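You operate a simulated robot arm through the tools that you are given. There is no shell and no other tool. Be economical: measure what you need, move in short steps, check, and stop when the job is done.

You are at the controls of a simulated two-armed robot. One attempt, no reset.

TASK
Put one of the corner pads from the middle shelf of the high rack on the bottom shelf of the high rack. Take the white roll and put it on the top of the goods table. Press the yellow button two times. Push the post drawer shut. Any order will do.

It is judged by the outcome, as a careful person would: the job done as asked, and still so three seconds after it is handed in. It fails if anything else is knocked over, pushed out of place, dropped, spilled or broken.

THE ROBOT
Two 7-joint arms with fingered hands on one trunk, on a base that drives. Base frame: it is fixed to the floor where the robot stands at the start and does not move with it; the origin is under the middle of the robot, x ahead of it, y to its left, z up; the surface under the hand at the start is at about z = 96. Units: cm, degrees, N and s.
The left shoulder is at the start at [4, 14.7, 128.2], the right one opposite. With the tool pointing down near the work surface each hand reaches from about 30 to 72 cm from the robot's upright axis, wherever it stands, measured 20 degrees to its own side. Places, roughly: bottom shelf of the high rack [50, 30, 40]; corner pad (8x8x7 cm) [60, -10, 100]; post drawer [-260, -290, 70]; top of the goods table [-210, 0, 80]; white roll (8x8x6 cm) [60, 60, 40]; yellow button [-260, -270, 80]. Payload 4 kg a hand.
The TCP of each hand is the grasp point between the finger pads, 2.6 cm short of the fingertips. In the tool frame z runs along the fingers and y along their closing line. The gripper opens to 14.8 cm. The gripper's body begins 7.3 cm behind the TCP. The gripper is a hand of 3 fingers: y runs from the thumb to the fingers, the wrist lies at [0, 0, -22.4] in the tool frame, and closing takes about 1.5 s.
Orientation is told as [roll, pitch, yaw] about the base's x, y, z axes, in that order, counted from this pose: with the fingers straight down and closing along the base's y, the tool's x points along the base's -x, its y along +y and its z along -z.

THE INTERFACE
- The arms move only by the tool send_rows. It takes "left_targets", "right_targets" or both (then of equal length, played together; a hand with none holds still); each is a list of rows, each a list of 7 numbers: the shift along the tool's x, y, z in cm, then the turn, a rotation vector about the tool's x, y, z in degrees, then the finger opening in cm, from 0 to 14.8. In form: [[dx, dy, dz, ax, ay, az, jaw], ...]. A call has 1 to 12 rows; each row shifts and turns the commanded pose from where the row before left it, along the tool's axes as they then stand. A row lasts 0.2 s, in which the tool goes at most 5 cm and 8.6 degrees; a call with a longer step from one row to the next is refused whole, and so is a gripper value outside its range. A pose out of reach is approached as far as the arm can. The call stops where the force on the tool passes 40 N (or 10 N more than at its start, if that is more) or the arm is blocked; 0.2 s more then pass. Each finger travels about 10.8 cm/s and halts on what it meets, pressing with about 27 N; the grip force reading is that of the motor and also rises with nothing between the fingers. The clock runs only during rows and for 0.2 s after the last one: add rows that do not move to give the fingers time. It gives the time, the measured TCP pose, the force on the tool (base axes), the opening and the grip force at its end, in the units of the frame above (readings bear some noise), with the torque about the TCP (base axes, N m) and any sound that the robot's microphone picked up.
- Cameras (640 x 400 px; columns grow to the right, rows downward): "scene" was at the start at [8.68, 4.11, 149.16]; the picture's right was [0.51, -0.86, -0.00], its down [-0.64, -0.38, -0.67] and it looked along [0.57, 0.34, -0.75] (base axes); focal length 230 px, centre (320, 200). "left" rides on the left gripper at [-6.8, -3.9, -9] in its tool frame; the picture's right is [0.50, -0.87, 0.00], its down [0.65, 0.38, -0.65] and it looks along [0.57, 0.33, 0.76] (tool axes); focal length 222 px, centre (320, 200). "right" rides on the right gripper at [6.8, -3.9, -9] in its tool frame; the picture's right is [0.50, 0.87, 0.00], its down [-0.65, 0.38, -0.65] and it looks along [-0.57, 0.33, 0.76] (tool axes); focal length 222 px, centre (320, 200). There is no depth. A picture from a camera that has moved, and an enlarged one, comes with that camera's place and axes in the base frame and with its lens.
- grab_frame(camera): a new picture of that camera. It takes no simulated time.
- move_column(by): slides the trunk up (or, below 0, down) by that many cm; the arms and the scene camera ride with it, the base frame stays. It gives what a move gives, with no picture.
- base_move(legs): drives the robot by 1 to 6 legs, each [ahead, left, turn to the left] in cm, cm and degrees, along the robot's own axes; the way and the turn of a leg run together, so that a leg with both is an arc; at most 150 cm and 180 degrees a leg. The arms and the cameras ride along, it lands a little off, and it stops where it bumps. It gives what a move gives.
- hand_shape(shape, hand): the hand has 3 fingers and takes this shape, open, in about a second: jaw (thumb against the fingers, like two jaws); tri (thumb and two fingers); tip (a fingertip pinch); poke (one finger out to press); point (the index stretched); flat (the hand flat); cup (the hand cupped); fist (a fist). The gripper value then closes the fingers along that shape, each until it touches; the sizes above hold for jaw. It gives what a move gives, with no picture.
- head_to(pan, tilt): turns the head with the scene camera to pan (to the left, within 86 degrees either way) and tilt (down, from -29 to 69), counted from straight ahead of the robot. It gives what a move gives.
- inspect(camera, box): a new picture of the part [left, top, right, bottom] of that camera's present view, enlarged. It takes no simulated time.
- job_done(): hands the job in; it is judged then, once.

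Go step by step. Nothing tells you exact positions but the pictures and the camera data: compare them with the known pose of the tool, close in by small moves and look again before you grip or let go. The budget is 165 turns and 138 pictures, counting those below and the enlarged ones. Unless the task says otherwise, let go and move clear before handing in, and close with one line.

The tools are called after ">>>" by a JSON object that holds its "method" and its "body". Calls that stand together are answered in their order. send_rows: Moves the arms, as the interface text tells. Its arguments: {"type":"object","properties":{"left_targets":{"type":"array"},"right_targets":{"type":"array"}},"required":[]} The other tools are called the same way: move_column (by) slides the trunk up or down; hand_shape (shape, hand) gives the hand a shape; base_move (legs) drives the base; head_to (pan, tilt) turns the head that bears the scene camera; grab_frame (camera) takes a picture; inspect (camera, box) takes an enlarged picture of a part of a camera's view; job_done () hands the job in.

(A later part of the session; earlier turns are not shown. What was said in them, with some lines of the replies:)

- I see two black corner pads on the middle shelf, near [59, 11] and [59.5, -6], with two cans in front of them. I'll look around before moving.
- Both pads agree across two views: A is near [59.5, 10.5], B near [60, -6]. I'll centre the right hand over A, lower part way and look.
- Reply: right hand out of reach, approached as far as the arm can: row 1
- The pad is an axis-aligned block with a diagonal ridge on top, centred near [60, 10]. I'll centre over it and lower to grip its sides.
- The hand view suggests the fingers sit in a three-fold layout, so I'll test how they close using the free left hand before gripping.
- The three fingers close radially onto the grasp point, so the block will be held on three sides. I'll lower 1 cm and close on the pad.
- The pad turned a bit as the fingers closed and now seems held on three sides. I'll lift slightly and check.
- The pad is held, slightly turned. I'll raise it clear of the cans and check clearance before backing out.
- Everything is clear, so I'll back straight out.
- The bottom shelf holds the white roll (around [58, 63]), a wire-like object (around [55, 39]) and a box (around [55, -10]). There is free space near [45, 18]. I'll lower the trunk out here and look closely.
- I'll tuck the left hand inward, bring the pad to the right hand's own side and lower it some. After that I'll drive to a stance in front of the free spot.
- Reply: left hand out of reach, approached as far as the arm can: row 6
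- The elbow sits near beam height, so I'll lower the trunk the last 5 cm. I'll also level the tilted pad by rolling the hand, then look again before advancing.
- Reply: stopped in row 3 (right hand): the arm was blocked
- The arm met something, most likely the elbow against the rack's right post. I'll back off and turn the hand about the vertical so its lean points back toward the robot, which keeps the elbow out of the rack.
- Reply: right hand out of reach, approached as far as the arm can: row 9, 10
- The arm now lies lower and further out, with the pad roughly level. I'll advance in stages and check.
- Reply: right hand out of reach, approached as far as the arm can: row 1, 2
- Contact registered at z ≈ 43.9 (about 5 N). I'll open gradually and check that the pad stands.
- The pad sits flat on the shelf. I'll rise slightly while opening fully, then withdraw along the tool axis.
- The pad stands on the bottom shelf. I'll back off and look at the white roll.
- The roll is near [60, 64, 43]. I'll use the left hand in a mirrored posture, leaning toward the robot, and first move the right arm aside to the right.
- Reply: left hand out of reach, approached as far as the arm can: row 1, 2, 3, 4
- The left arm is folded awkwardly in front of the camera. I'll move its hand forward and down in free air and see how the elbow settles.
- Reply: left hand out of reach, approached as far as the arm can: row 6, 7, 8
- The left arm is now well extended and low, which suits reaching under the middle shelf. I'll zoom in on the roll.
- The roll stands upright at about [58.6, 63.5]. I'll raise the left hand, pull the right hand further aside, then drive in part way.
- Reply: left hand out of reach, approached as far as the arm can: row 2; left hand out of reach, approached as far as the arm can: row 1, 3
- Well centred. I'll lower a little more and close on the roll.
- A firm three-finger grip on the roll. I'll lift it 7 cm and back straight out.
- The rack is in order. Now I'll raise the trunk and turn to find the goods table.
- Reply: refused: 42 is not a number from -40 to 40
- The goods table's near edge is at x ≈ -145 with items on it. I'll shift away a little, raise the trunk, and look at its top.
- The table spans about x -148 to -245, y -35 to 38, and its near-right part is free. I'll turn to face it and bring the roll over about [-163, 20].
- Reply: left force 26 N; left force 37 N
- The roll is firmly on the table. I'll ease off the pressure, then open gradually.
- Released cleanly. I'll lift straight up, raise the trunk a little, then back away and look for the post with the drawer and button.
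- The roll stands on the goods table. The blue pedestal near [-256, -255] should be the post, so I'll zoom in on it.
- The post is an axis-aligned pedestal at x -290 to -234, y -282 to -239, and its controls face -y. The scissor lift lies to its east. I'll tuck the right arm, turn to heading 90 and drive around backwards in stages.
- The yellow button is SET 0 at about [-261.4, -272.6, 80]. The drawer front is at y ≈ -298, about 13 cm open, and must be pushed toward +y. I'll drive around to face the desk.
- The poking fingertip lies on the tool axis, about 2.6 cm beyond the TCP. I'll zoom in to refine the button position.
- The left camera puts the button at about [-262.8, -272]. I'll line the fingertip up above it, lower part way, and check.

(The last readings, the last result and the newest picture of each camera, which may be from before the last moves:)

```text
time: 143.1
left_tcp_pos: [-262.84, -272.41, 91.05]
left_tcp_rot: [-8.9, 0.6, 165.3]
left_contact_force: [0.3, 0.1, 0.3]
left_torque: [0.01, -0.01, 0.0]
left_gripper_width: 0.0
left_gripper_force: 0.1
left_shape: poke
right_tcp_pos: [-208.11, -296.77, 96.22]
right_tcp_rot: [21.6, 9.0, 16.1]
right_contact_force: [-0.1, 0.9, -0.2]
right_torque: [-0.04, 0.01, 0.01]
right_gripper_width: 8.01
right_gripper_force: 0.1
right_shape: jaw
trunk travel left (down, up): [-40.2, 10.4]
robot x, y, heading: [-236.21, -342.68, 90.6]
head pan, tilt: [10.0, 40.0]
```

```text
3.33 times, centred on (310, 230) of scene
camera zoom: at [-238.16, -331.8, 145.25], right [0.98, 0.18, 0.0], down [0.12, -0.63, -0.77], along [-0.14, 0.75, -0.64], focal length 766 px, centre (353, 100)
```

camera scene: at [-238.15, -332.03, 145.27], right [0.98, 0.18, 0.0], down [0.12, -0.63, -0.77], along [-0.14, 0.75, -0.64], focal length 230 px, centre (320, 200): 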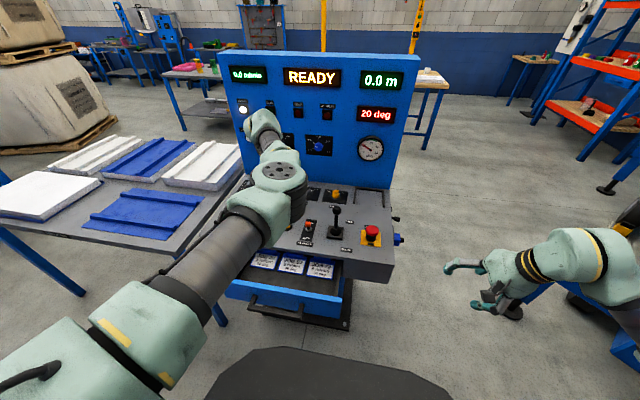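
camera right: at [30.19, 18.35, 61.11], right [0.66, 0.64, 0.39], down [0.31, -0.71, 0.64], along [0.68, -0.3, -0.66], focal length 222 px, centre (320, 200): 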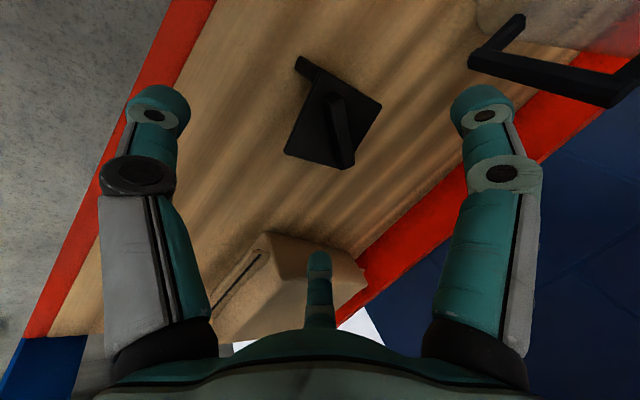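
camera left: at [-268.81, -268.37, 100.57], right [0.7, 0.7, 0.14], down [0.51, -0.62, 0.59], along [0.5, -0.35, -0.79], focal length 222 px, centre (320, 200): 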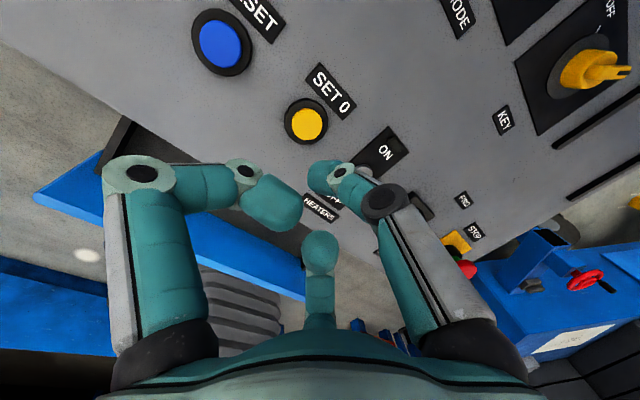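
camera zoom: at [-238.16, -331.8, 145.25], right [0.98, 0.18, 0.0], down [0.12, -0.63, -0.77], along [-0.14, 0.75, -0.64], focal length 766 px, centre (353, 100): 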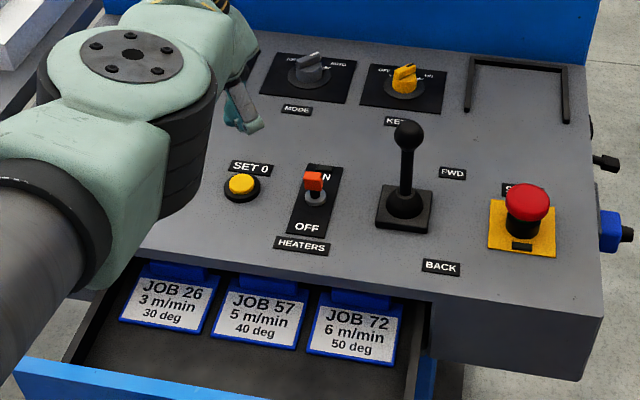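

All views agree on the button at about [-262.8, -272.0, 78.4], and the fingertip is directly above it. I'll lower in steps.

>>> {"method": "send_rows", "body": {"left_targets": [[0, 0.63, 3.95, 0, 0, 0, 0], [0, 0.6, 3.75, 0, 0, 0, 0]]}}

>>> {"method": "grab_frame", "body": {"camera": "left"}}

>>> {"method": "inspect", "body": {"camera": "scene", "box": [220, 180, 340, 260]}}

```text
time: 143.7
left_tcp_pos: [-263.05, -273.0, 84.9]
left_tcp_rot: [-9.1, 0.6, 165.4]
left_contact_force: [1.0, 0.0, 0.6]
left_torque: [-0.04, 0.01, 0.05]
left_gripper_width: 0.0
left_gripper_force: 0.0
left_shape: poke
left hand out of reach, approached as far as the arm can: row 2
right_tcp_pos: [-208.03, -296.84, 96.19]
right_tcp_rot: [21.6, 9.0, 16.0]
right_contact_force: [0.8, 0.7, -0.5]
right_torque: [-0.01, -0.01, 0.03]
right_gripper_width: 8.04
right_gripper_force: 0.1
right_shape: jaw
trunk travel left (down, up): [-40.2, 10.4]
robot x, y, heading: [-236.2, -342.61, 90.7]
head pan, tilt: [10.0, 40.0]
```

```text
53 pictures are left
camera left: at [-268.92, -268.94, 94.35], right [0.7, 0.7, 0.14], down [0.51, -0.63, 0.59], along [0.5, -0.34, -0.79], focal length 222 px, centre (320, 200)
```

left: 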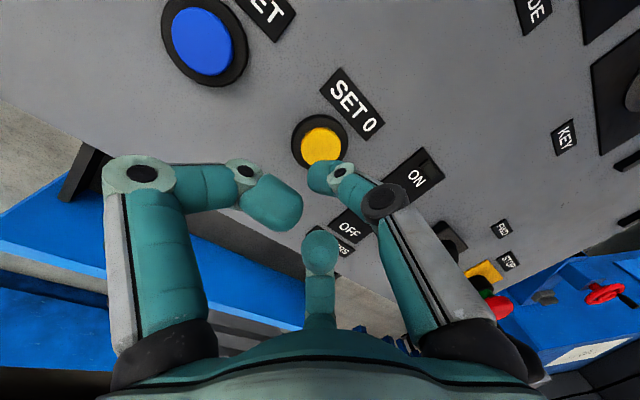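

```text
5.00 times, centred on (280, 220) of scene
camera zoom: at [-238.18, -331.87, 145.26], right [0.98, 0.18, 0.0], down [0.12, -0.63, -0.77], along [-0.14, 0.75, -0.64], focal length 1148 px, centre (520, 100)
```

zoom: 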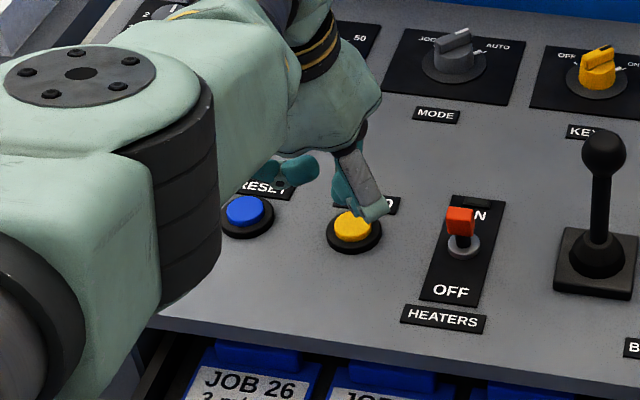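

The arm is near its downward limit here, so I'll raise it slightly and lower the trunk instead to regain pressing range.

>>> {"method": "send_rows", "body": {"left_targets": [[0.04, -0.9, -1.9, 0, 0, 0, 0]]}}

>>> {"method": "move_column", "body": {"by": -4.5}}

>>> {"method": "grab_frame", "body": {"camera": "left"}}

>>> {"method": "inspect", "body": {"camera": "scene", "box": [220, 170, 340, 250]}}

```text
time: 144.1
left_tcp_pos: [-262.75, -272.57, 86.86]
left_tcp_rot: [-9.1, 0.6, 165.3]
left_contact_force: [1.0, 0.2, 0.4]
left_torque: [-0.03, -0.01, -0.02]
left_gripper_width: 0.0
left_gripper_force: 0.1
left_shape: poke
right_tcp_pos: [-208.12, -296.86, 96.17]
right_tcp_rot: [21.7, 9.1, 16.0]
right_contact_force: [-0.9, 0.6, 0.2]
right_torque: [0.0, -0.02, -0.02]
right_gripper_width: 8.07
right_gripper_force: 0.1
right_shape: jaw
trunk travel left (down, up): [-40.2, 10.4]
robot x, y, heading: [-236.3, -342.14, 90.5]
head pan, tilt: [10.0, 40.0]
```

```text
time: 144.9
left_tcp_pos: [-262.73, -272.5, 82.29]
left_tcp_rot: [-9.2, 0.7, 165.4]
left_contact_force: [1.0, -0.2, -0.1]
left_torque: [0.02, -0.02, 0.0]
left_gripper_width: 0.01
left_gripper_force: 0.1
left_shape: poke
right_tcp_pos: [-208.05, -296.97, 91.57]
right_tcp_rot: [21.6, 9.0, 16.0]
right_contact_force: [-0.1, 0.6, 0.0]
right_torque: [0.01, 0.02, 0.02]
right_gripper_width: 8.01
right_gripper_force: 0.1
right_shape: jaw
trunk travel left (down, up): [-35.7, 14.9]
robot x, y, heading: [-236.26, -342.55, 90.6]
head pan, tilt: [10.0, 40.0]
```

```text
51 pictures are left
camera left: at [-268.64, -268.5, 91.83], right [0.7, 0.7, 0.14], down [0.51, -0.63, 0.59], along [0.5, -0.34, -0.79], focal length 222 px, centre (320, 200)
```

left: 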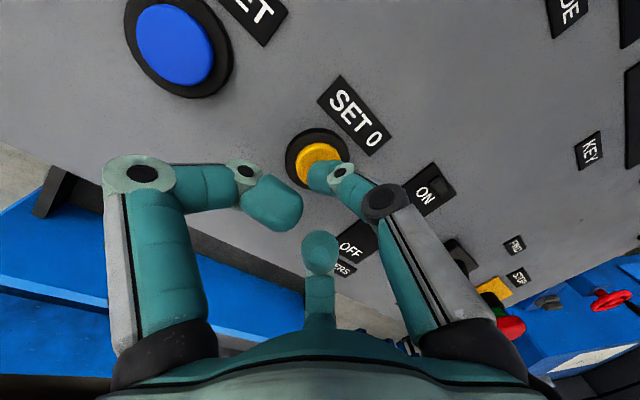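

```text
5.00 times, centred on (280, 210) of scene
camera zoom: at [-238.13, -331.95, 140.71], right [0.98, 0.18, 0.0], down [0.12, -0.63, -0.77], along [-0.14, 0.75, -0.64], focal length 1148 px, centre (520, 150)
```

zoom: 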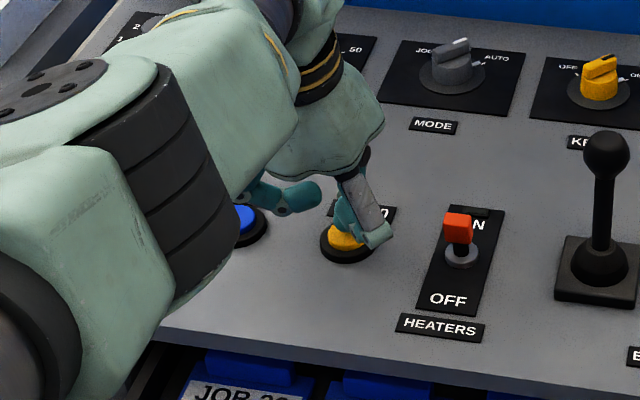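

The fingertip is almost over the button. I'll nudge 0.5 cm toward -x and go down in small steps until contact.

>>> {"method": "send_rows", "body": {"left_targets": [[-0.48, 0.13, 0, 0, 0, 0, 0], [0, 0.08, 0.5, 0, 0, 0, 0]]}}

>>> {"method": "send_rows", "body": {"left_targets": [[0, 0.08, 0.5, 0, 0, 0, 0]]}}

>>> {"method": "send_rows", "body": {"left_targets": [[0, 0.06, 0.4, 0, 0, 0, 0]]}}

```text
time: 145.6
left_tcp_pos: [-263.09, -272.63, 81.87]
left_tcp_rot: [-9.3, 0.5, 165.3]
left_contact_force: [0.5, 0.9, 2.1]
left_torque: [0.0, 0.02, 0.02]
left_gripper_width: 0.0
left_gripper_force: 0.1
left_shape: poke
right_tcp_pos: [-207.98, -296.86, 91.67]
right_tcp_rot: [21.8, 9.0, 16.1]
right_contact_force: [0.2, 0.1, -0.4]
right_torque: [0.01, 0.0, 0.01]
right_gripper_width: 8.07
right_gripper_force: 0.0
right_shape: jaw
trunk travel left (down, up): [-35.7, 14.9]
robot x, y, heading: [-236.41, -342.47, 90.6]
head pan, tilt: [10.0, 40.0]
heard: click
```

```text
time: 145.9
left_tcp_pos: [-263.29, -272.6, 81.59]
left_tcp_rot: [-9.1, 0.5, 165.3]
left_contact_force: [0.2, 0.1, 6.2]
left_torque: [0.03, -0.01, -0.01]
left_gripper_width: 0.0
left_gripper_force: 0.1
left_shape: poke
left hand out of reach, approached as far as the arm can: row 1
right_tcp_pos: [-207.96, -296.78, 91.6]
right_tcp_rot: [21.6, 9.1, 16.0]
right_contact_force: [-0.8, 0.4, -0.3]
right_torque: [-0.04, 0.02, 0.0]
right_gripper_width: 8.06
right_gripper_force: 0.0
right_shape: jaw
trunk travel left (down, up): [-35.7, 14.9]
robot x, y, heading: [-235.99, -342.26, 90.5]
head pan, tilt: [10.0, 40.0]
```

```text
time: 146.3
left_tcp_pos: [-263.28, -272.79, 81.46]
left_tcp_rot: [-9.4, 0.4, 165.3]
left_contact_force: [-0.4, 4.3, 16.6]
left_torque: [0.17, -0.07, 0.03]
left_gripper_width: 0.01
left_gripper_force: 0.0
left_shape: poke
right_tcp_pos: [-207.99, -297.07, 91.81]
right_tcp_rot: [21.9, 9.0, 16.1]
right_contact_force: [1.1, 1.5, 0.0]
right_torque: [0.0, 0.0, -0.03]
right_gripper_width: 8.05
right_gripper_force: 0.1
right_shape: jaw
trunk travel left (down, up): [-35.7, 14.9]
robot x, y, heading: [-236.4, -342.23, 90.4]
head pan, tilt: [10.0, 40.0]
```

A click was heard, so that's the first press. I'll release fully and look before the second press.

>>> {"method": "send_rows", "body": {"left_targets": [[0, -0.2, -1.2, 0, 0, 0, 0], [0, -0.2, -1.3, 0, 0, 0, 0], [0, 0, 0, 0, 0, 0, 0]]}}

>>> {"method": "grab_frame", "body": {"camera": "scene"}}

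```text
time: 147.2
left_tcp_pos: [-263.44, -272.65, 83.54]
left_tcp_rot: [-9.0, 0.6, 165.3]
left_contact_force: [-0.7, 0.3, 0.0]
left_torque: [-0.02, 0.01, -0.01]
left_gripper_width: 0.0
left_gripper_force: 0.1
left_shape: poke
right_tcp_pos: [-208.03, -296.98, 91.75]
right_tcp_rot: [21.7, 9.1, 16.0]
right_contact_force: [-0.1, 0.1, -0.2]
right_torque: [0.02, 0.02, -0.02]
right_gripper_width: 8.05
right_gripper_force: 0.0
right_shape: jaw
trunk travel left (down, up): [-35.7, 14.9]
robot x, y, heading: [-236.52, -342.52, 90.5]
head pan, tilt: [10.0, 40.0]
```

```text
49 pictures are left
camera scene: at [-238.17, -331.89, 140.72], right [0.98, 0.18, 0.0], down [0.12, -0.63, -0.77], along [-0.14, 0.75, -0.64], focal length 230 px, centre (320, 200)
```

scene: 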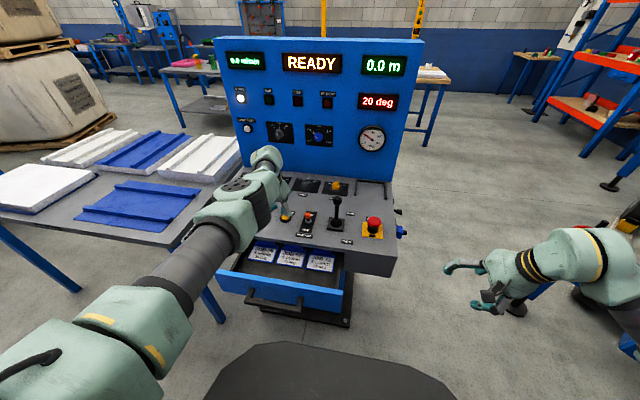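

>>> {"method": "send_rows", "body": {"left_targets": [[0.3, 0.16, 1.0, 0, 0, 0, 0], [0, 0.12, 0.7, 0, 0, 0, 0], [0, 0.05, 0.3, 0, 0, 0, 0]]}}

```text
time: 147.9
left_tcp_pos: [-263.07, -272.87, 81.53]
left_tcp_rot: [-9.2, 0.5, 165.3]
left_contact_force: [-0.6, 1.4, 5.1]
left_torque: [0.06, 0.06, 0.02]
left_gripper_width: 0.01
left_gripper_force: 0.2
left_shape: poke
right_tcp_pos: [-207.95, -297.03, 91.67]
right_tcp_rot: [21.6, 9.1, 15.9]
right_contact_force: [0.7, 0.4, 0.3]
right_torque: [0.01, 0.0, -0.05]
right_gripper_width: 8.02
right_gripper_force: 0.0
right_shape: jaw
trunk travel left (down, up): [-35.7, 14.9]
robot x, y, heading: [-236.62, -342.72, 90.7]
head pan, tilt: [10.0, 40.0]
heard: click
```

Second click heard. I'll lift clear, back off, lean the hand forward and make a fist to push the drawer.

>>> {"method": "send_rows", "body": {"left_targets": [[0, -0.3, -2, 0, 0, 0, 0], [0, -0.6, -4, 0, 0, 0, 0], [0, -0.6, -4, 0, 0, 0, 0]]}}

>>> {"method": "base_move", "body": {"legs": [[-43, 0, 0]]}}

>>> {"method": "hand_shape", "body": {"shape": "fist", "hand": "left"}}

>>> {"method": "send_rows", "body": {"left_targets": [[0, 0, 0, 8.4, 0, 0, 0], [0, 0, 0, 8.4, 0, 0, 0], [0, 0, 0, 8.4, 0, 0, 0], [0, 0, 0, 8.4, 0, 0, 0], [0, 0, 0, 8.4, 0, 0, 0], [0, 0, 0, 8.4, 0, 0, 0]]}}

>>> {"method": "grab_frame", "body": {"camera": "scene"}}

>>> {"method": "grab_frame", "body": {"camera": "left"}}

```text
time: 148.8
left_tcp_pos: [-263.43, -272.98, 91.69]
left_tcp_rot: [-9.1, 0.6, 165.3]
left_contact_force: [-0.2, -0.2, 0.2]
left_torque: [0.0, -0.04, -0.02]
left_gripper_width: 0.01
left_gripper_force: 0.1
left_shape: poke
right_tcp_pos: [-208.03, -296.91, 91.76]
right_tcp_rot: [21.7, 9.1, 16.0]
right_contact_force: [1.2, -0.2, 0.1]
right_torque: [0.03, 0.01, -0.05]
right_gripper_width: 8.05
right_gripper_force: 0.0
right_shape: jaw
trunk travel left (down, up): [-35.7, 14.9]
robot x, y, heading: [-236.57, -341.91, 90.6]
head pan, tilt: [10.0, 40.0]
```

```text
time: 151.4
left_tcp_pos: [-262.79, -315.67, 91.49]
left_tcp_rot: [-8.9, 0.7, 164.9]
left_contact_force: [0.2, 0.5, 0.4]
left_torque: [0.01, -0.02, 0.02]
left_gripper_width: 0.0
left_gripper_force: 0.0
left_shape: poke
right_tcp_pos: [-207.53, -340.08, 91.65]
right_tcp_rot: [21.7, 8.9, 15.8]
right_contact_force: [-0.4, -0.5, -0.1]
right_torque: [-0.03, 0.02, 0.02]
right_gripper_width: 8.05
right_gripper_force: 0.1
right_shape: jaw
trunk travel left (down, up): [-35.7, 14.9]
robot x, y, heading: [-235.97, -384.95, 90.0]
head pan, tilt: [10.0, 40.0]
```

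```text
time: 152.3
left_tcp_pos: [-262.75, -315.71, 91.56]
left_tcp_rot: [-9.0, 0.6, 165.0]
left_contact_force: [0.6, -0.3, 0.6]
left_torque: [0.01, -0.01, 0.0]
left_gripper_width: 0.0
left_gripper_force: 0.1
left_shape: fist
right_tcp_pos: [-207.54, -339.97, 91.43]
right_tcp_rot: [21.7, 9.1, 15.7]
right_contact_force: [1.1, -0.4, 0.4]
right_torque: [0.01, 0.0, 0.03]
right_gripper_width: 8.05
right_gripper_force: 0.0
right_shape: jaw
trunk travel left (down, up): [-35.7, 14.9]
robot x, y, heading: [-236.14, -385.58, 90.3]
head pan, tilt: [10.0, 40.0]
```

```text
time: 153.7
left_tcp_pos: [-262.81, -315.7, 91.56]
left_tcp_rot: [-59.4, 0.4, 165.0]
left_contact_force: [0.0, -0.6, -1.3]
left_torque: [0.0, 0.03, 0.02]
left_gripper_width: 0.01
left_gripper_force: 0.1
left_shape: fist
right_tcp_pos: [-207.53, -339.91, 91.64]
right_tcp_rot: [21.7, 9.0, 15.6]
right_contact_force: [-0.6, 0.2, -0.2]
right_torque: [0.03, 0.01, 0.01]
right_gripper_width: 8.05
right_gripper_force: 0.1
right_shape: jaw
trunk travel left (down, up): [-35.7, 14.9]
robot x, y, heading: [-235.99, -385.9, 89.8]
head pan, tilt: [10.0, 40.0]
```

```text
48 pictures are left
camera scene: at [-237.82, -374.9, 140.72], right [0.98, 0.18, 0.0], down [0.11, -0.63, -0.77], along [-0.14, 0.75, -0.64], focal length 230 px, centre (320, 200)
```

scene: 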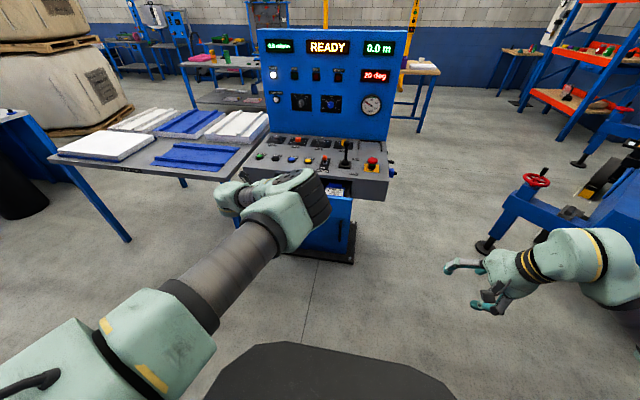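

```text
47 pictures are left
camera left: at [-270.79, -319.62, 99.54], right [0.59, 0.3, 0.75], down [0.44, -0.9, 0.01], along [0.68, 0.32, -0.66], focal length 222 px, centre (320, 200)
```

left: 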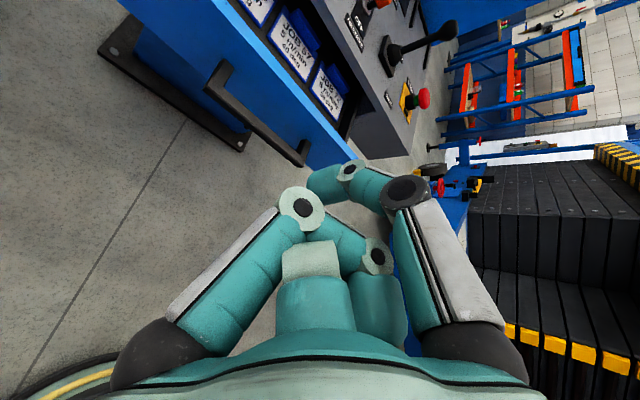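

>>> {"method": "move_column", "body": {"by": -22}}

>>> {"method": "head_to", "body": {"pan": 5, "tilt": 35}}

>>> {"method": "grab_frame", "body": {"camera": "scene"}}

>>> {"method": "grab_frame", "body": {"camera": "left"}}

```text
time: 156.0
left_tcp_pos: [-262.77, -315.82, 69.84]
left_tcp_rot: [-59.4, 0.6, 165.0]
left_contact_force: [-0.4, 0.1, -0.4]
left_torque: [0.02, 0.01, 0.0]
left_gripper_width: 0.02
left_gripper_force: 0.0
left_shape: fist
right_tcp_pos: [-207.52, -340.04, 69.78]
right_tcp_rot: [21.7, 9.0, 15.7]
right_contact_force: [0.5, 0.1, -0.3]
right_torque: [-0.02, 0.01, -0.01]
right_gripper_width: 8.06
right_gripper_force: 0.1
right_shape: jaw
trunk travel left (down, up): [-13.7, 36.9]
robot x, y, heading: [-235.99, -385.17, 90.0]
head pan, tilt: [10.0, 40.0]
```

```text
time: 156.7
left_tcp_pos: [-262.8, -315.7, 69.68]
left_tcp_rot: [-59.4, 0.6, 165.0]
left_contact_force: [0.9, -0.4, -0.3]
left_torque: [0.01, -0.02, -0.05]
left_gripper_width: 0.02
left_gripper_force: 0.1
left_shape: fist
right_tcp_pos: [-207.59, -340.09, 69.67]
right_tcp_rot: [21.7, 9.0, 15.8]
right_contact_force: [-1.4, -0.6, 0.1]
right_torque: [0.04, 0.02, 0.01]
right_gripper_width: 8.03
right_gripper_force: 0.1
right_shape: jaw
trunk travel left (down, up): [-13.7, 36.9]
robot x, y, heading: [-236.42, -385.47, 89.9]
head pan, tilt: [5.0, 35.0]
```

```text
46 pictures are left
camera scene: at [-237.09, -374.51, 119.55], right [1.0, 0.09, 0.0], down [0.05, -0.57, -0.82], along [-0.08, 0.82, -0.57], focal length 230 px, centre (320, 200)
```

scene: 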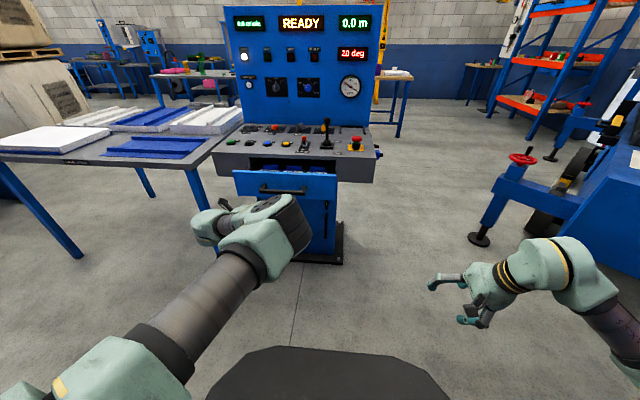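

```text
45 pictures are left
camera left: at [-270.79, -319.6, 77.66], right [0.59, 0.3, 0.75], down [0.44, -0.9, 0.01], along [0.68, 0.32, -0.66], focal length 222 px, centre (320, 200)
```

left: 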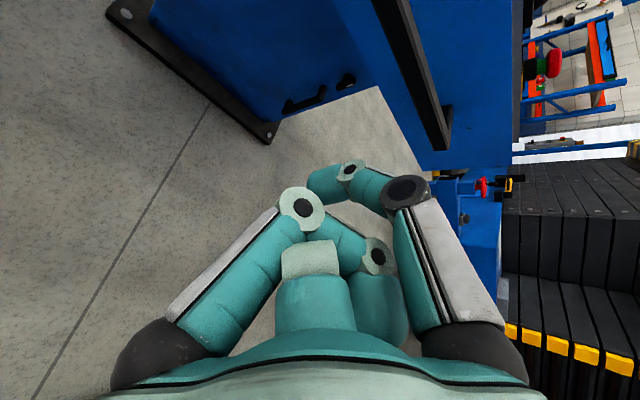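

>>> {"method": "send_rows", "body": {"left_targets": [[4.35, -0.6, 1.0, 0, 0, 0, 0], [-1.03, -1.97, 3.33, 0, 0, 0, 0], [-1.03, -1.97, 3.33, 0, 0, 0, 0]]}}

>>> {"method": "grab_frame", "body": {"camera": "left"}}

>>> {"method": "inspect", "body": {"camera": "scene", "box": [180, 110, 400, 260]}}

```text
time: 157.5
left_tcp_pos: [-258.35, -307.9, 69.54]
left_tcp_rot: [-59.3, 0.6, 165.1]
left_contact_force: [1.0, 0.3, 0.0]
left_torque: [-0.02, 0.0, 0.02]
left_gripper_width: 0.02
left_gripper_force: 0.1
left_shape: fist
right_tcp_pos: [-207.55, -340.0, 69.69]
right_tcp_rot: [21.7, 9.0, 15.6]
right_contact_force: [0.1, 0.6, -0.4]
right_torque: [0.01, 0.05, 0.03]
right_gripper_width: 8.03
right_gripper_force: 0.0
right_shape: jaw
trunk travel left (down, up): [-13.7, 36.9]
robot x, y, heading: [-235.95, -385.5, 90.0]
head pan, tilt: [5.0, 35.0]
```

```text
44 pictures are left
camera left: at [-266.33, -311.7, 77.54], right [0.59, 0.3, 0.75], down [0.44, -0.9, 0.01], along [0.68, 0.32, -0.66], focal length 222 px, centre (320, 200)
```

left: 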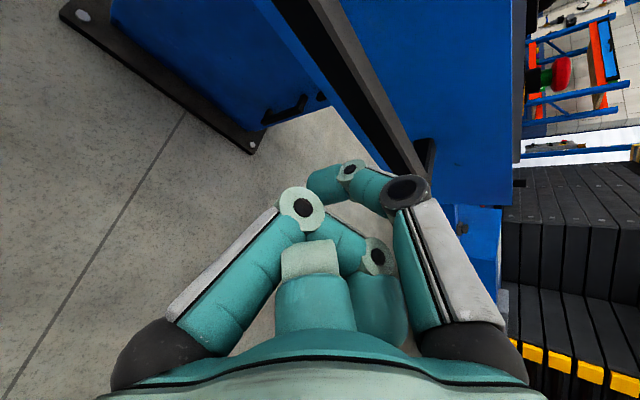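

```text
2.67 times, centred on (290, 185) of scene
camera zoom: at [-237.09, -374.48, 119.55], right [1.0, 0.09, 0.0], down [0.05, -0.57, -0.82], along [-0.07, 0.82, -0.57], focal length 612 px, centre (400, 240)
```

zoom: 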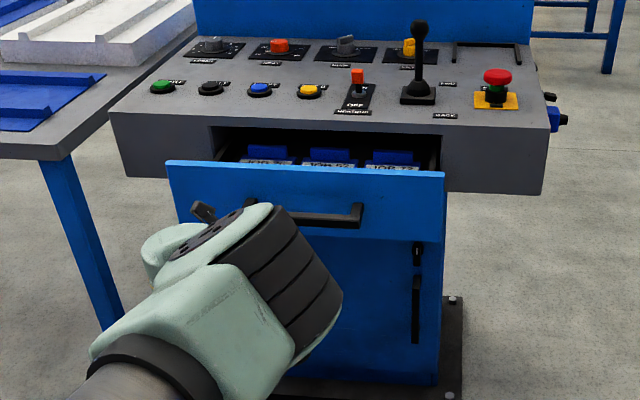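

>>> {"method": "send_rows", "body": {"left_targets": [[-0.52, -0.98, 1.66, 0, 0, 0, 0], [-0.52, -0.98, 1.66, 0, 0, 0, 0], [-0.52, -0.98, 1.66, 0, 0, 0, 0], [-0.52, -0.98, 1.66, 0, 0, 0, 0]]}}

>>> {"method": "inspect", "body": {"camera": "scene", "box": [180, 110, 400, 260]}}

```text
time: 158.5
left_tcp_pos: [-258.42, -300.8, 69.56]
left_tcp_rot: [-59.4, 0.6, 165.2]
left_contact_force: [1.0, -0.4, -0.1]
left_torque: [-0.03, -0.03, -0.01]
left_gripper_width: 0.01
left_gripper_force: 0.0
left_shape: fist
left hand out of reach, approached as far as the arm can: row 4
right_tcp_pos: [-207.4, -340.07, 69.69]
right_tcp_rot: [21.7, 9.0, 15.7]
right_contact_force: [0.3, 0.3, -0.4]
right_torque: [0.04, 0.0, -0.01]
right_gripper_width: 8.04
right_gripper_force: 0.0
right_shape: jaw
trunk travel left (down, up): [-13.7, 36.9]
robot x, y, heading: [-236.13, -385.49, 90.2]
head pan, tilt: [5.0, 35.0]
```

```text
2.67 times, centred on (290, 185) of scene
camera zoom: at [-237.06, -374.51, 119.56], right [1.0, 0.09, 0.0], down [0.05, -0.57, -0.82], along [-0.07, 0.82, -0.57], focal length 612 px, centre (400, 240)
```

zoom: 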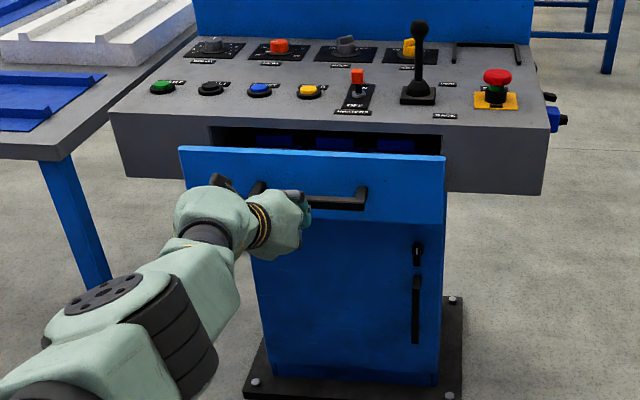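

The drawer is moving in. The arm is at its reach, so I'll finish the push by creeping the base forward.

>>> {"method": "base_move", "body": {"legs": [[5, 0, 0]]}}

>>> {"method": "inspect", "body": {"camera": "scene", "box": [180, 110, 400, 260]}}

```text
time: 159.4
left_tcp_pos: [-258.46, -295.74, 69.54]
left_tcp_rot: [-59.3, 0.6, 165.0]
left_contact_force: [0.5, 0.4, 0.0]
left_torque: [0.02, 0.01, -0.01]
left_gripper_width: 0.01
left_gripper_force: 0.2
left_shape: fist
right_tcp_pos: [-207.56, -335.0, 69.69]
right_tcp_rot: [21.6, 9.0, 15.6]
right_contact_force: [-0.7, 0.5, -0.3]
right_torque: [-0.03, -0.04, 0.02]
right_gripper_width: 8.04
right_gripper_force: 0.1
right_shape: jaw
trunk travel left (down, up): [-13.7, 36.9]
robot x, y, heading: [-236.25, -380.39, 90.1]
head pan, tilt: [5.0, 35.0]
```

```text
2.67 times, centred on (290, 185) of scene
camera zoom: at [-237.1, -369.38, 119.54], right [1.0, 0.09, 0.0], down [0.05, -0.57, -0.82], along [-0.07, 0.81, -0.58], focal length 612 px, centre (400, 240)
```

zoom: 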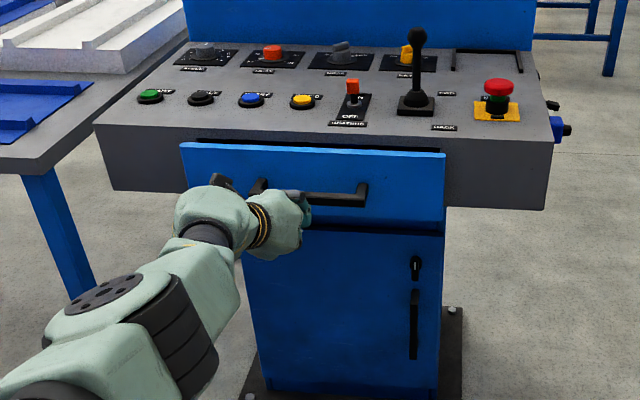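

>>> {"method": "base_move", "body": {"legs": [[2, 0, 0]]}}

>>> {"method": "inspect", "body": {"camera": "scene", "box": [220, 130, 360, 220]}}

```text
time: 160.2
left_tcp_pos: [-258.34, -293.78, 69.69]
left_tcp_rot: [-59.5, 0.6, 165.0]
left_contact_force: [-0.4, 0.6, -0.3]
left_torque: [0.02, -0.01, 0.0]
left_gripper_width: 0.0
left_gripper_force: 0.1
left_shape: fist
right_tcp_pos: [-207.41, -333.05, 69.71]
right_tcp_rot: [21.7, 9.0, 15.8]
right_contact_force: [-0.3, 0.0, 0.5]
right_torque: [-0.06, -0.02, -0.01]
right_gripper_width: 8.03
right_gripper_force: 0.0
right_shape: jaw
trunk travel left (down, up): [-13.7, 36.9]
robot x, y, heading: [-236.24, -378.45, 90.0]
head pan, tilt: [5.0, 35.0]
```

```text
4.44 times, centred on (290, 175) of scene
camera zoom: at [-237.1, -367.55, 119.55], right [1.0, 0.09, 0.0], down [0.05, -0.57, -0.82], along [-0.07, 0.82, -0.57], focal length 1021 px, centre (453, 311)
```

zoom: 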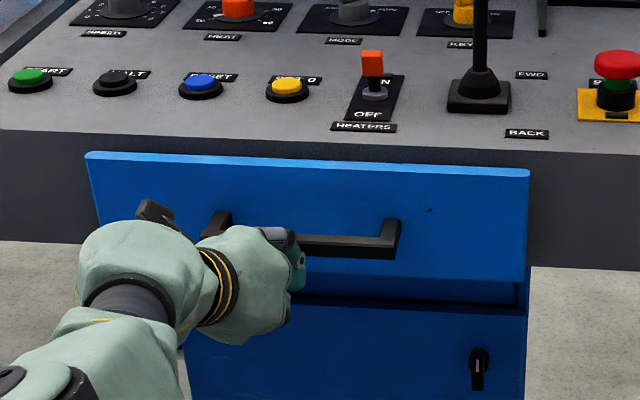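

Almost shut. I'll keep creeping until the contact force rises.

>>> {"method": "base_move", "body": {"legs": [[1.5, 0, 0]]}}

>>> {"method": "base_move", "body": {"legs": [[1, 0, 0]]}}

>>> {"method": "inspect", "body": {"camera": "scene", "box": [220, 130, 360, 220]}}

```text
time: 160.9
left_tcp_pos: [-258.46, -292.4, 69.67]
left_tcp_rot: [-59.4, 0.6, 164.9]
left_contact_force: [-0.3, -0.7, 0.0]
left_torque: [0.01, 0.01, 0.0]
left_gripper_width: 0.01
left_gripper_force: 0.0
left_shape: fist
right_tcp_pos: [-207.59, -331.62, 69.81]
right_tcp_rot: [21.6, 9.0, 15.8]
right_contact_force: [-0.5, -0.1, 0.5]
right_torque: [-0.02, 0.01, -0.04]
right_gripper_width: 8.03
right_gripper_force: 0.0
right_shape: jaw
trunk travel left (down, up): [-13.7, 36.9]
robot x, y, heading: [-235.76, -377.16, 90.1]
head pan, tilt: [5.0, 35.0]
```

```text
time: 161.7
left_tcp_pos: [-258.32, -291.27, 69.65]
left_tcp_rot: [-59.4, 0.6, 165.0]
left_contact_force: [-0.8, -0.4, 0.0]
left_torque: [0.0, -0.01, 0.0]
left_gripper_width: 0.0
left_gripper_force: 0.0
left_shape: fist
right_tcp_pos: [-207.52, -330.46, 69.72]
right_tcp_rot: [21.7, 9.0, 15.7]
right_contact_force: [0.0, -0.1, -0.3]
right_torque: [0.02, 0.0, -0.01]
right_gripper_width: 8.04
right_gripper_force: 0.0
right_shape: jaw
trunk travel left (down, up): [-13.7, 36.9]
robot x, y, heading: [-236.1, -375.84, 90.3]
head pan, tilt: [5.0, 35.0]
```

```text
4.44 times, centred on (290, 175) of scene
camera zoom: at [-237.11, -365.06, 119.55], right [1.0, 0.09, 0.0], down [0.05, -0.57, -0.82], along [-0.07, 0.82, -0.57], focal length 1021 px, centre (453, 311)
```

zoom: 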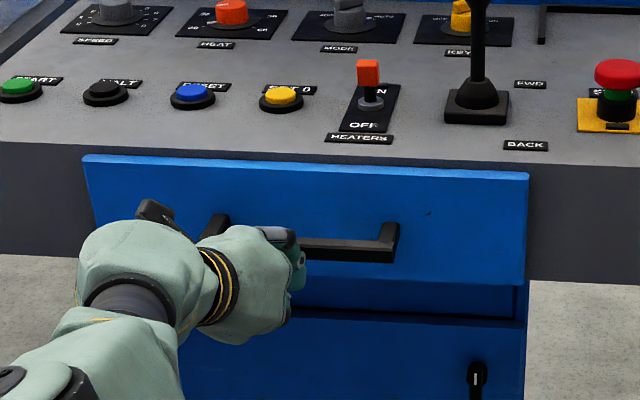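

>>> {"method": "base_move", "body": {"legs": [[1, 0, 0]]}}

>>> {"method": "base_move", "body": {"legs": [[1, 0, 0]]}}

>>> {"method": "inspect", "body": {"camera": "scene", "box": [220, 130, 360, 220]}}

```text
time: 162.4
left_tcp_pos: [-258.23, -290.66, 69.79]
left_tcp_rot: [-59.4, 0.5, 165.0]
left_contact_force: [2.0, -16.2, 2.4]
left_torque: [0.22, 0.01, -0.02]
left_gripper_width: 0.01
left_gripper_force: 0.0
left_shape: fist
right_tcp_pos: [-207.47, -329.72, 69.86]
right_tcp_rot: [21.8, 8.9, 15.7]
right_contact_force: [0.4, 0.6, -0.2]
right_torque: [0.03, 0.0, 0.01]
right_gripper_width: 8.07
right_gripper_force: 0.0
right_shape: jaw
trunk travel left (down, up): [-13.7, 36.9]
robot x, y, heading: [-236.5, -375.22, 90.2]
head pan, tilt: [5.0, 35.0]
```

```text
time: 163.2
left_tcp_pos: [-258.29, -289.75, 69.73]
left_tcp_rot: [-59.4, 0.4, 164.8]
left_contact_force: [3.0, -34.3, 2.8]
left_torque: [0.35, 0.06, 0.02]
left_gripper_width: 0.0
left_gripper_force: 0.1
left_shape: fist
right_tcp_pos: [-207.54, -328.97, 69.92]
right_tcp_rot: [21.9, 8.9, 15.7]
right_contact_force: [0.1, 0.1, 0.2]
right_torque: [0.01, -0.02, 0.0]
right_gripper_width: 8.04
right_gripper_force: 0.1
right_shape: jaw
trunk travel left (down, up): [-13.7, 36.9]
robot x, y, heading: [-236.28, -374.44, 90.1]
head pan, tilt: [5.0, 35.0]
```

```text
4.44 times, centred on (290, 175) of scene
camera zoom: at [-237.06, -363.57, 119.59], right [1.0, 0.09, 0.0], down [0.05, -0.57, -0.82], along [-0.07, 0.82, -0.57], focal length 1021 px, centre (453, 311)
```

zoom: 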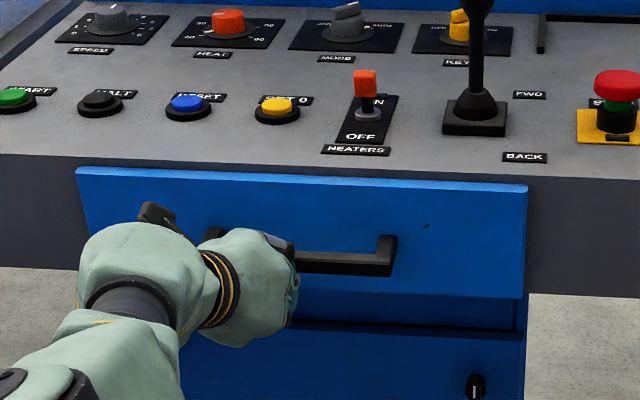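

The drawer has reached its stop (34 N). I'll back away and verify it stays shut.

>>> {"method": "base_move", "body": {"legs": [[-3, 0, 0]]}}

>>> {"method": "grab_frame", "body": {"camera": "scene"}}

>>> {"method": "base_move", "body": {"legs": [[-12, 0, 0]]}}

>>> {"method": "inspect", "body": {"camera": "scene", "box": [200, 100, 400, 230]}}

>>> {"method": "grab_frame", "body": {"camera": "left"}}

```text
time: 164.0
left_tcp_pos: [-258.1, -292.57, 69.48]
left_tcp_rot: [-59.3, 0.5, 164.8]
left_contact_force: [0.4, -0.3, 0.8]
left_torque: [-0.04, 0.01, 0.01]
left_gripper_width: 0.01
left_gripper_force: 0.1
left_shape: fist
right_tcp_pos: [-207.53, -331.67, 69.74]
right_tcp_rot: [21.7, 9.0, 15.7]
right_contact_force: [-0.5, -0.1, 0.4]
right_torque: [0.0, 0.0, -0.02]
right_gripper_width: 8.05
right_gripper_force: 0.1
right_shape: jaw
trunk travel left (down, up): [-13.7, 36.9]
robot x, y, heading: [-235.97, -376.63, 90.3]
head pan, tilt: [5.0, 35.0]
```

```text
37 pictures are left
camera scene: at [-237.11, -366.19, 119.56], right [1.0, 0.09, 0.0], down [0.05, -0.57, -0.82], along [-0.07, 0.82, -0.57], focal length 230 px, centre (320, 200)
```

scene: 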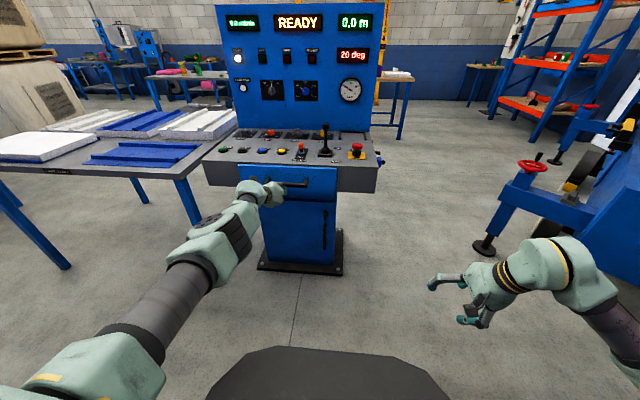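

```text
time: 165.2
left_tcp_pos: [-257.94, -304.11, 69.64]
left_tcp_rot: [-59.3, 0.6, 164.6]
left_contact_force: [-1.0, -0.5, -0.3]
left_torque: [-0.02, -0.02, -0.02]
left_gripper_width: 0.02
left_gripper_force: 0.1
left_shape: fist
right_tcp_pos: [-207.37, -343.41, 69.82]
right_tcp_rot: [21.9, 9.0, 15.5]
right_contact_force: [-0.2, -0.2, 0.2]
right_torque: [0.02, -0.01, 0.01]
right_gripper_width: 8.08
right_gripper_force: 0.1
right_shape: jaw
trunk travel left (down, up): [-13.7, 36.9]
robot x, y, heading: [-236.36, -388.8, 89.7]
head pan, tilt: [5.0, 35.0]
```

```text
3.08 times, centred on (300, 165) of scene
camera zoom: at [-237.06, -377.85, 119.57], right [1.0, 0.09, 0.0], down [0.05, -0.57, -0.82], along [-0.07, 0.82, -0.57], focal length 707 px, centre (382, 308)
```

zoom: 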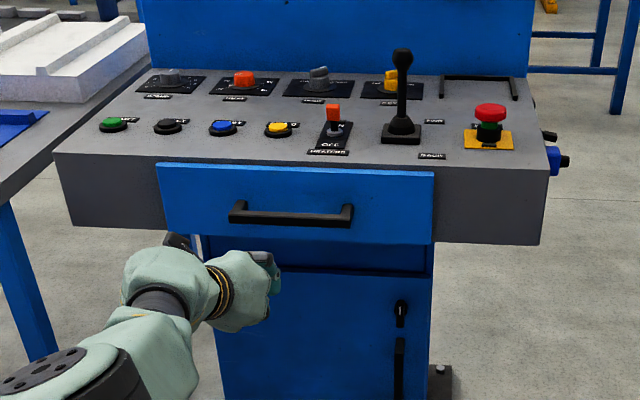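

```text
35 pictures are left
camera left: at [-265.94, -307.87, 77.53], right [0.59, 0.3, 0.75], down [0.43, -0.9, 0.02], along [0.68, 0.31, -0.66], focal length 222 px, centre (320, 200)
```

left: 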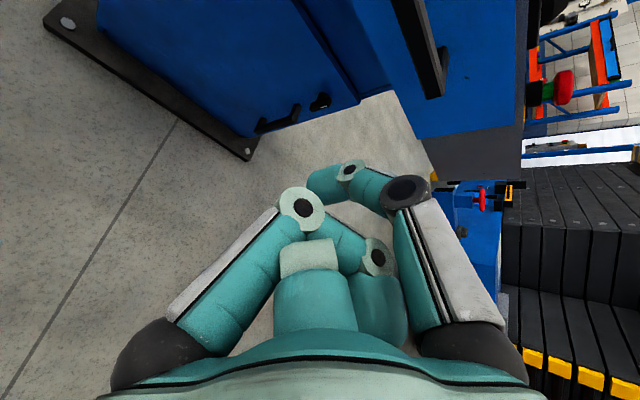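

The drawer is flush and both presses clicked. The pad is on the bottom shelf and the roll is on the goods table, so I'm handing in.

>>> {"method": "job_done", "body": {}}

```text
The job is handed in.
```

All four tasks are done: one corner pad is on the bottom shelf, the white roll is on the goods table, the yellow button was pressed twice (a click each time), and the post drawer is shut.
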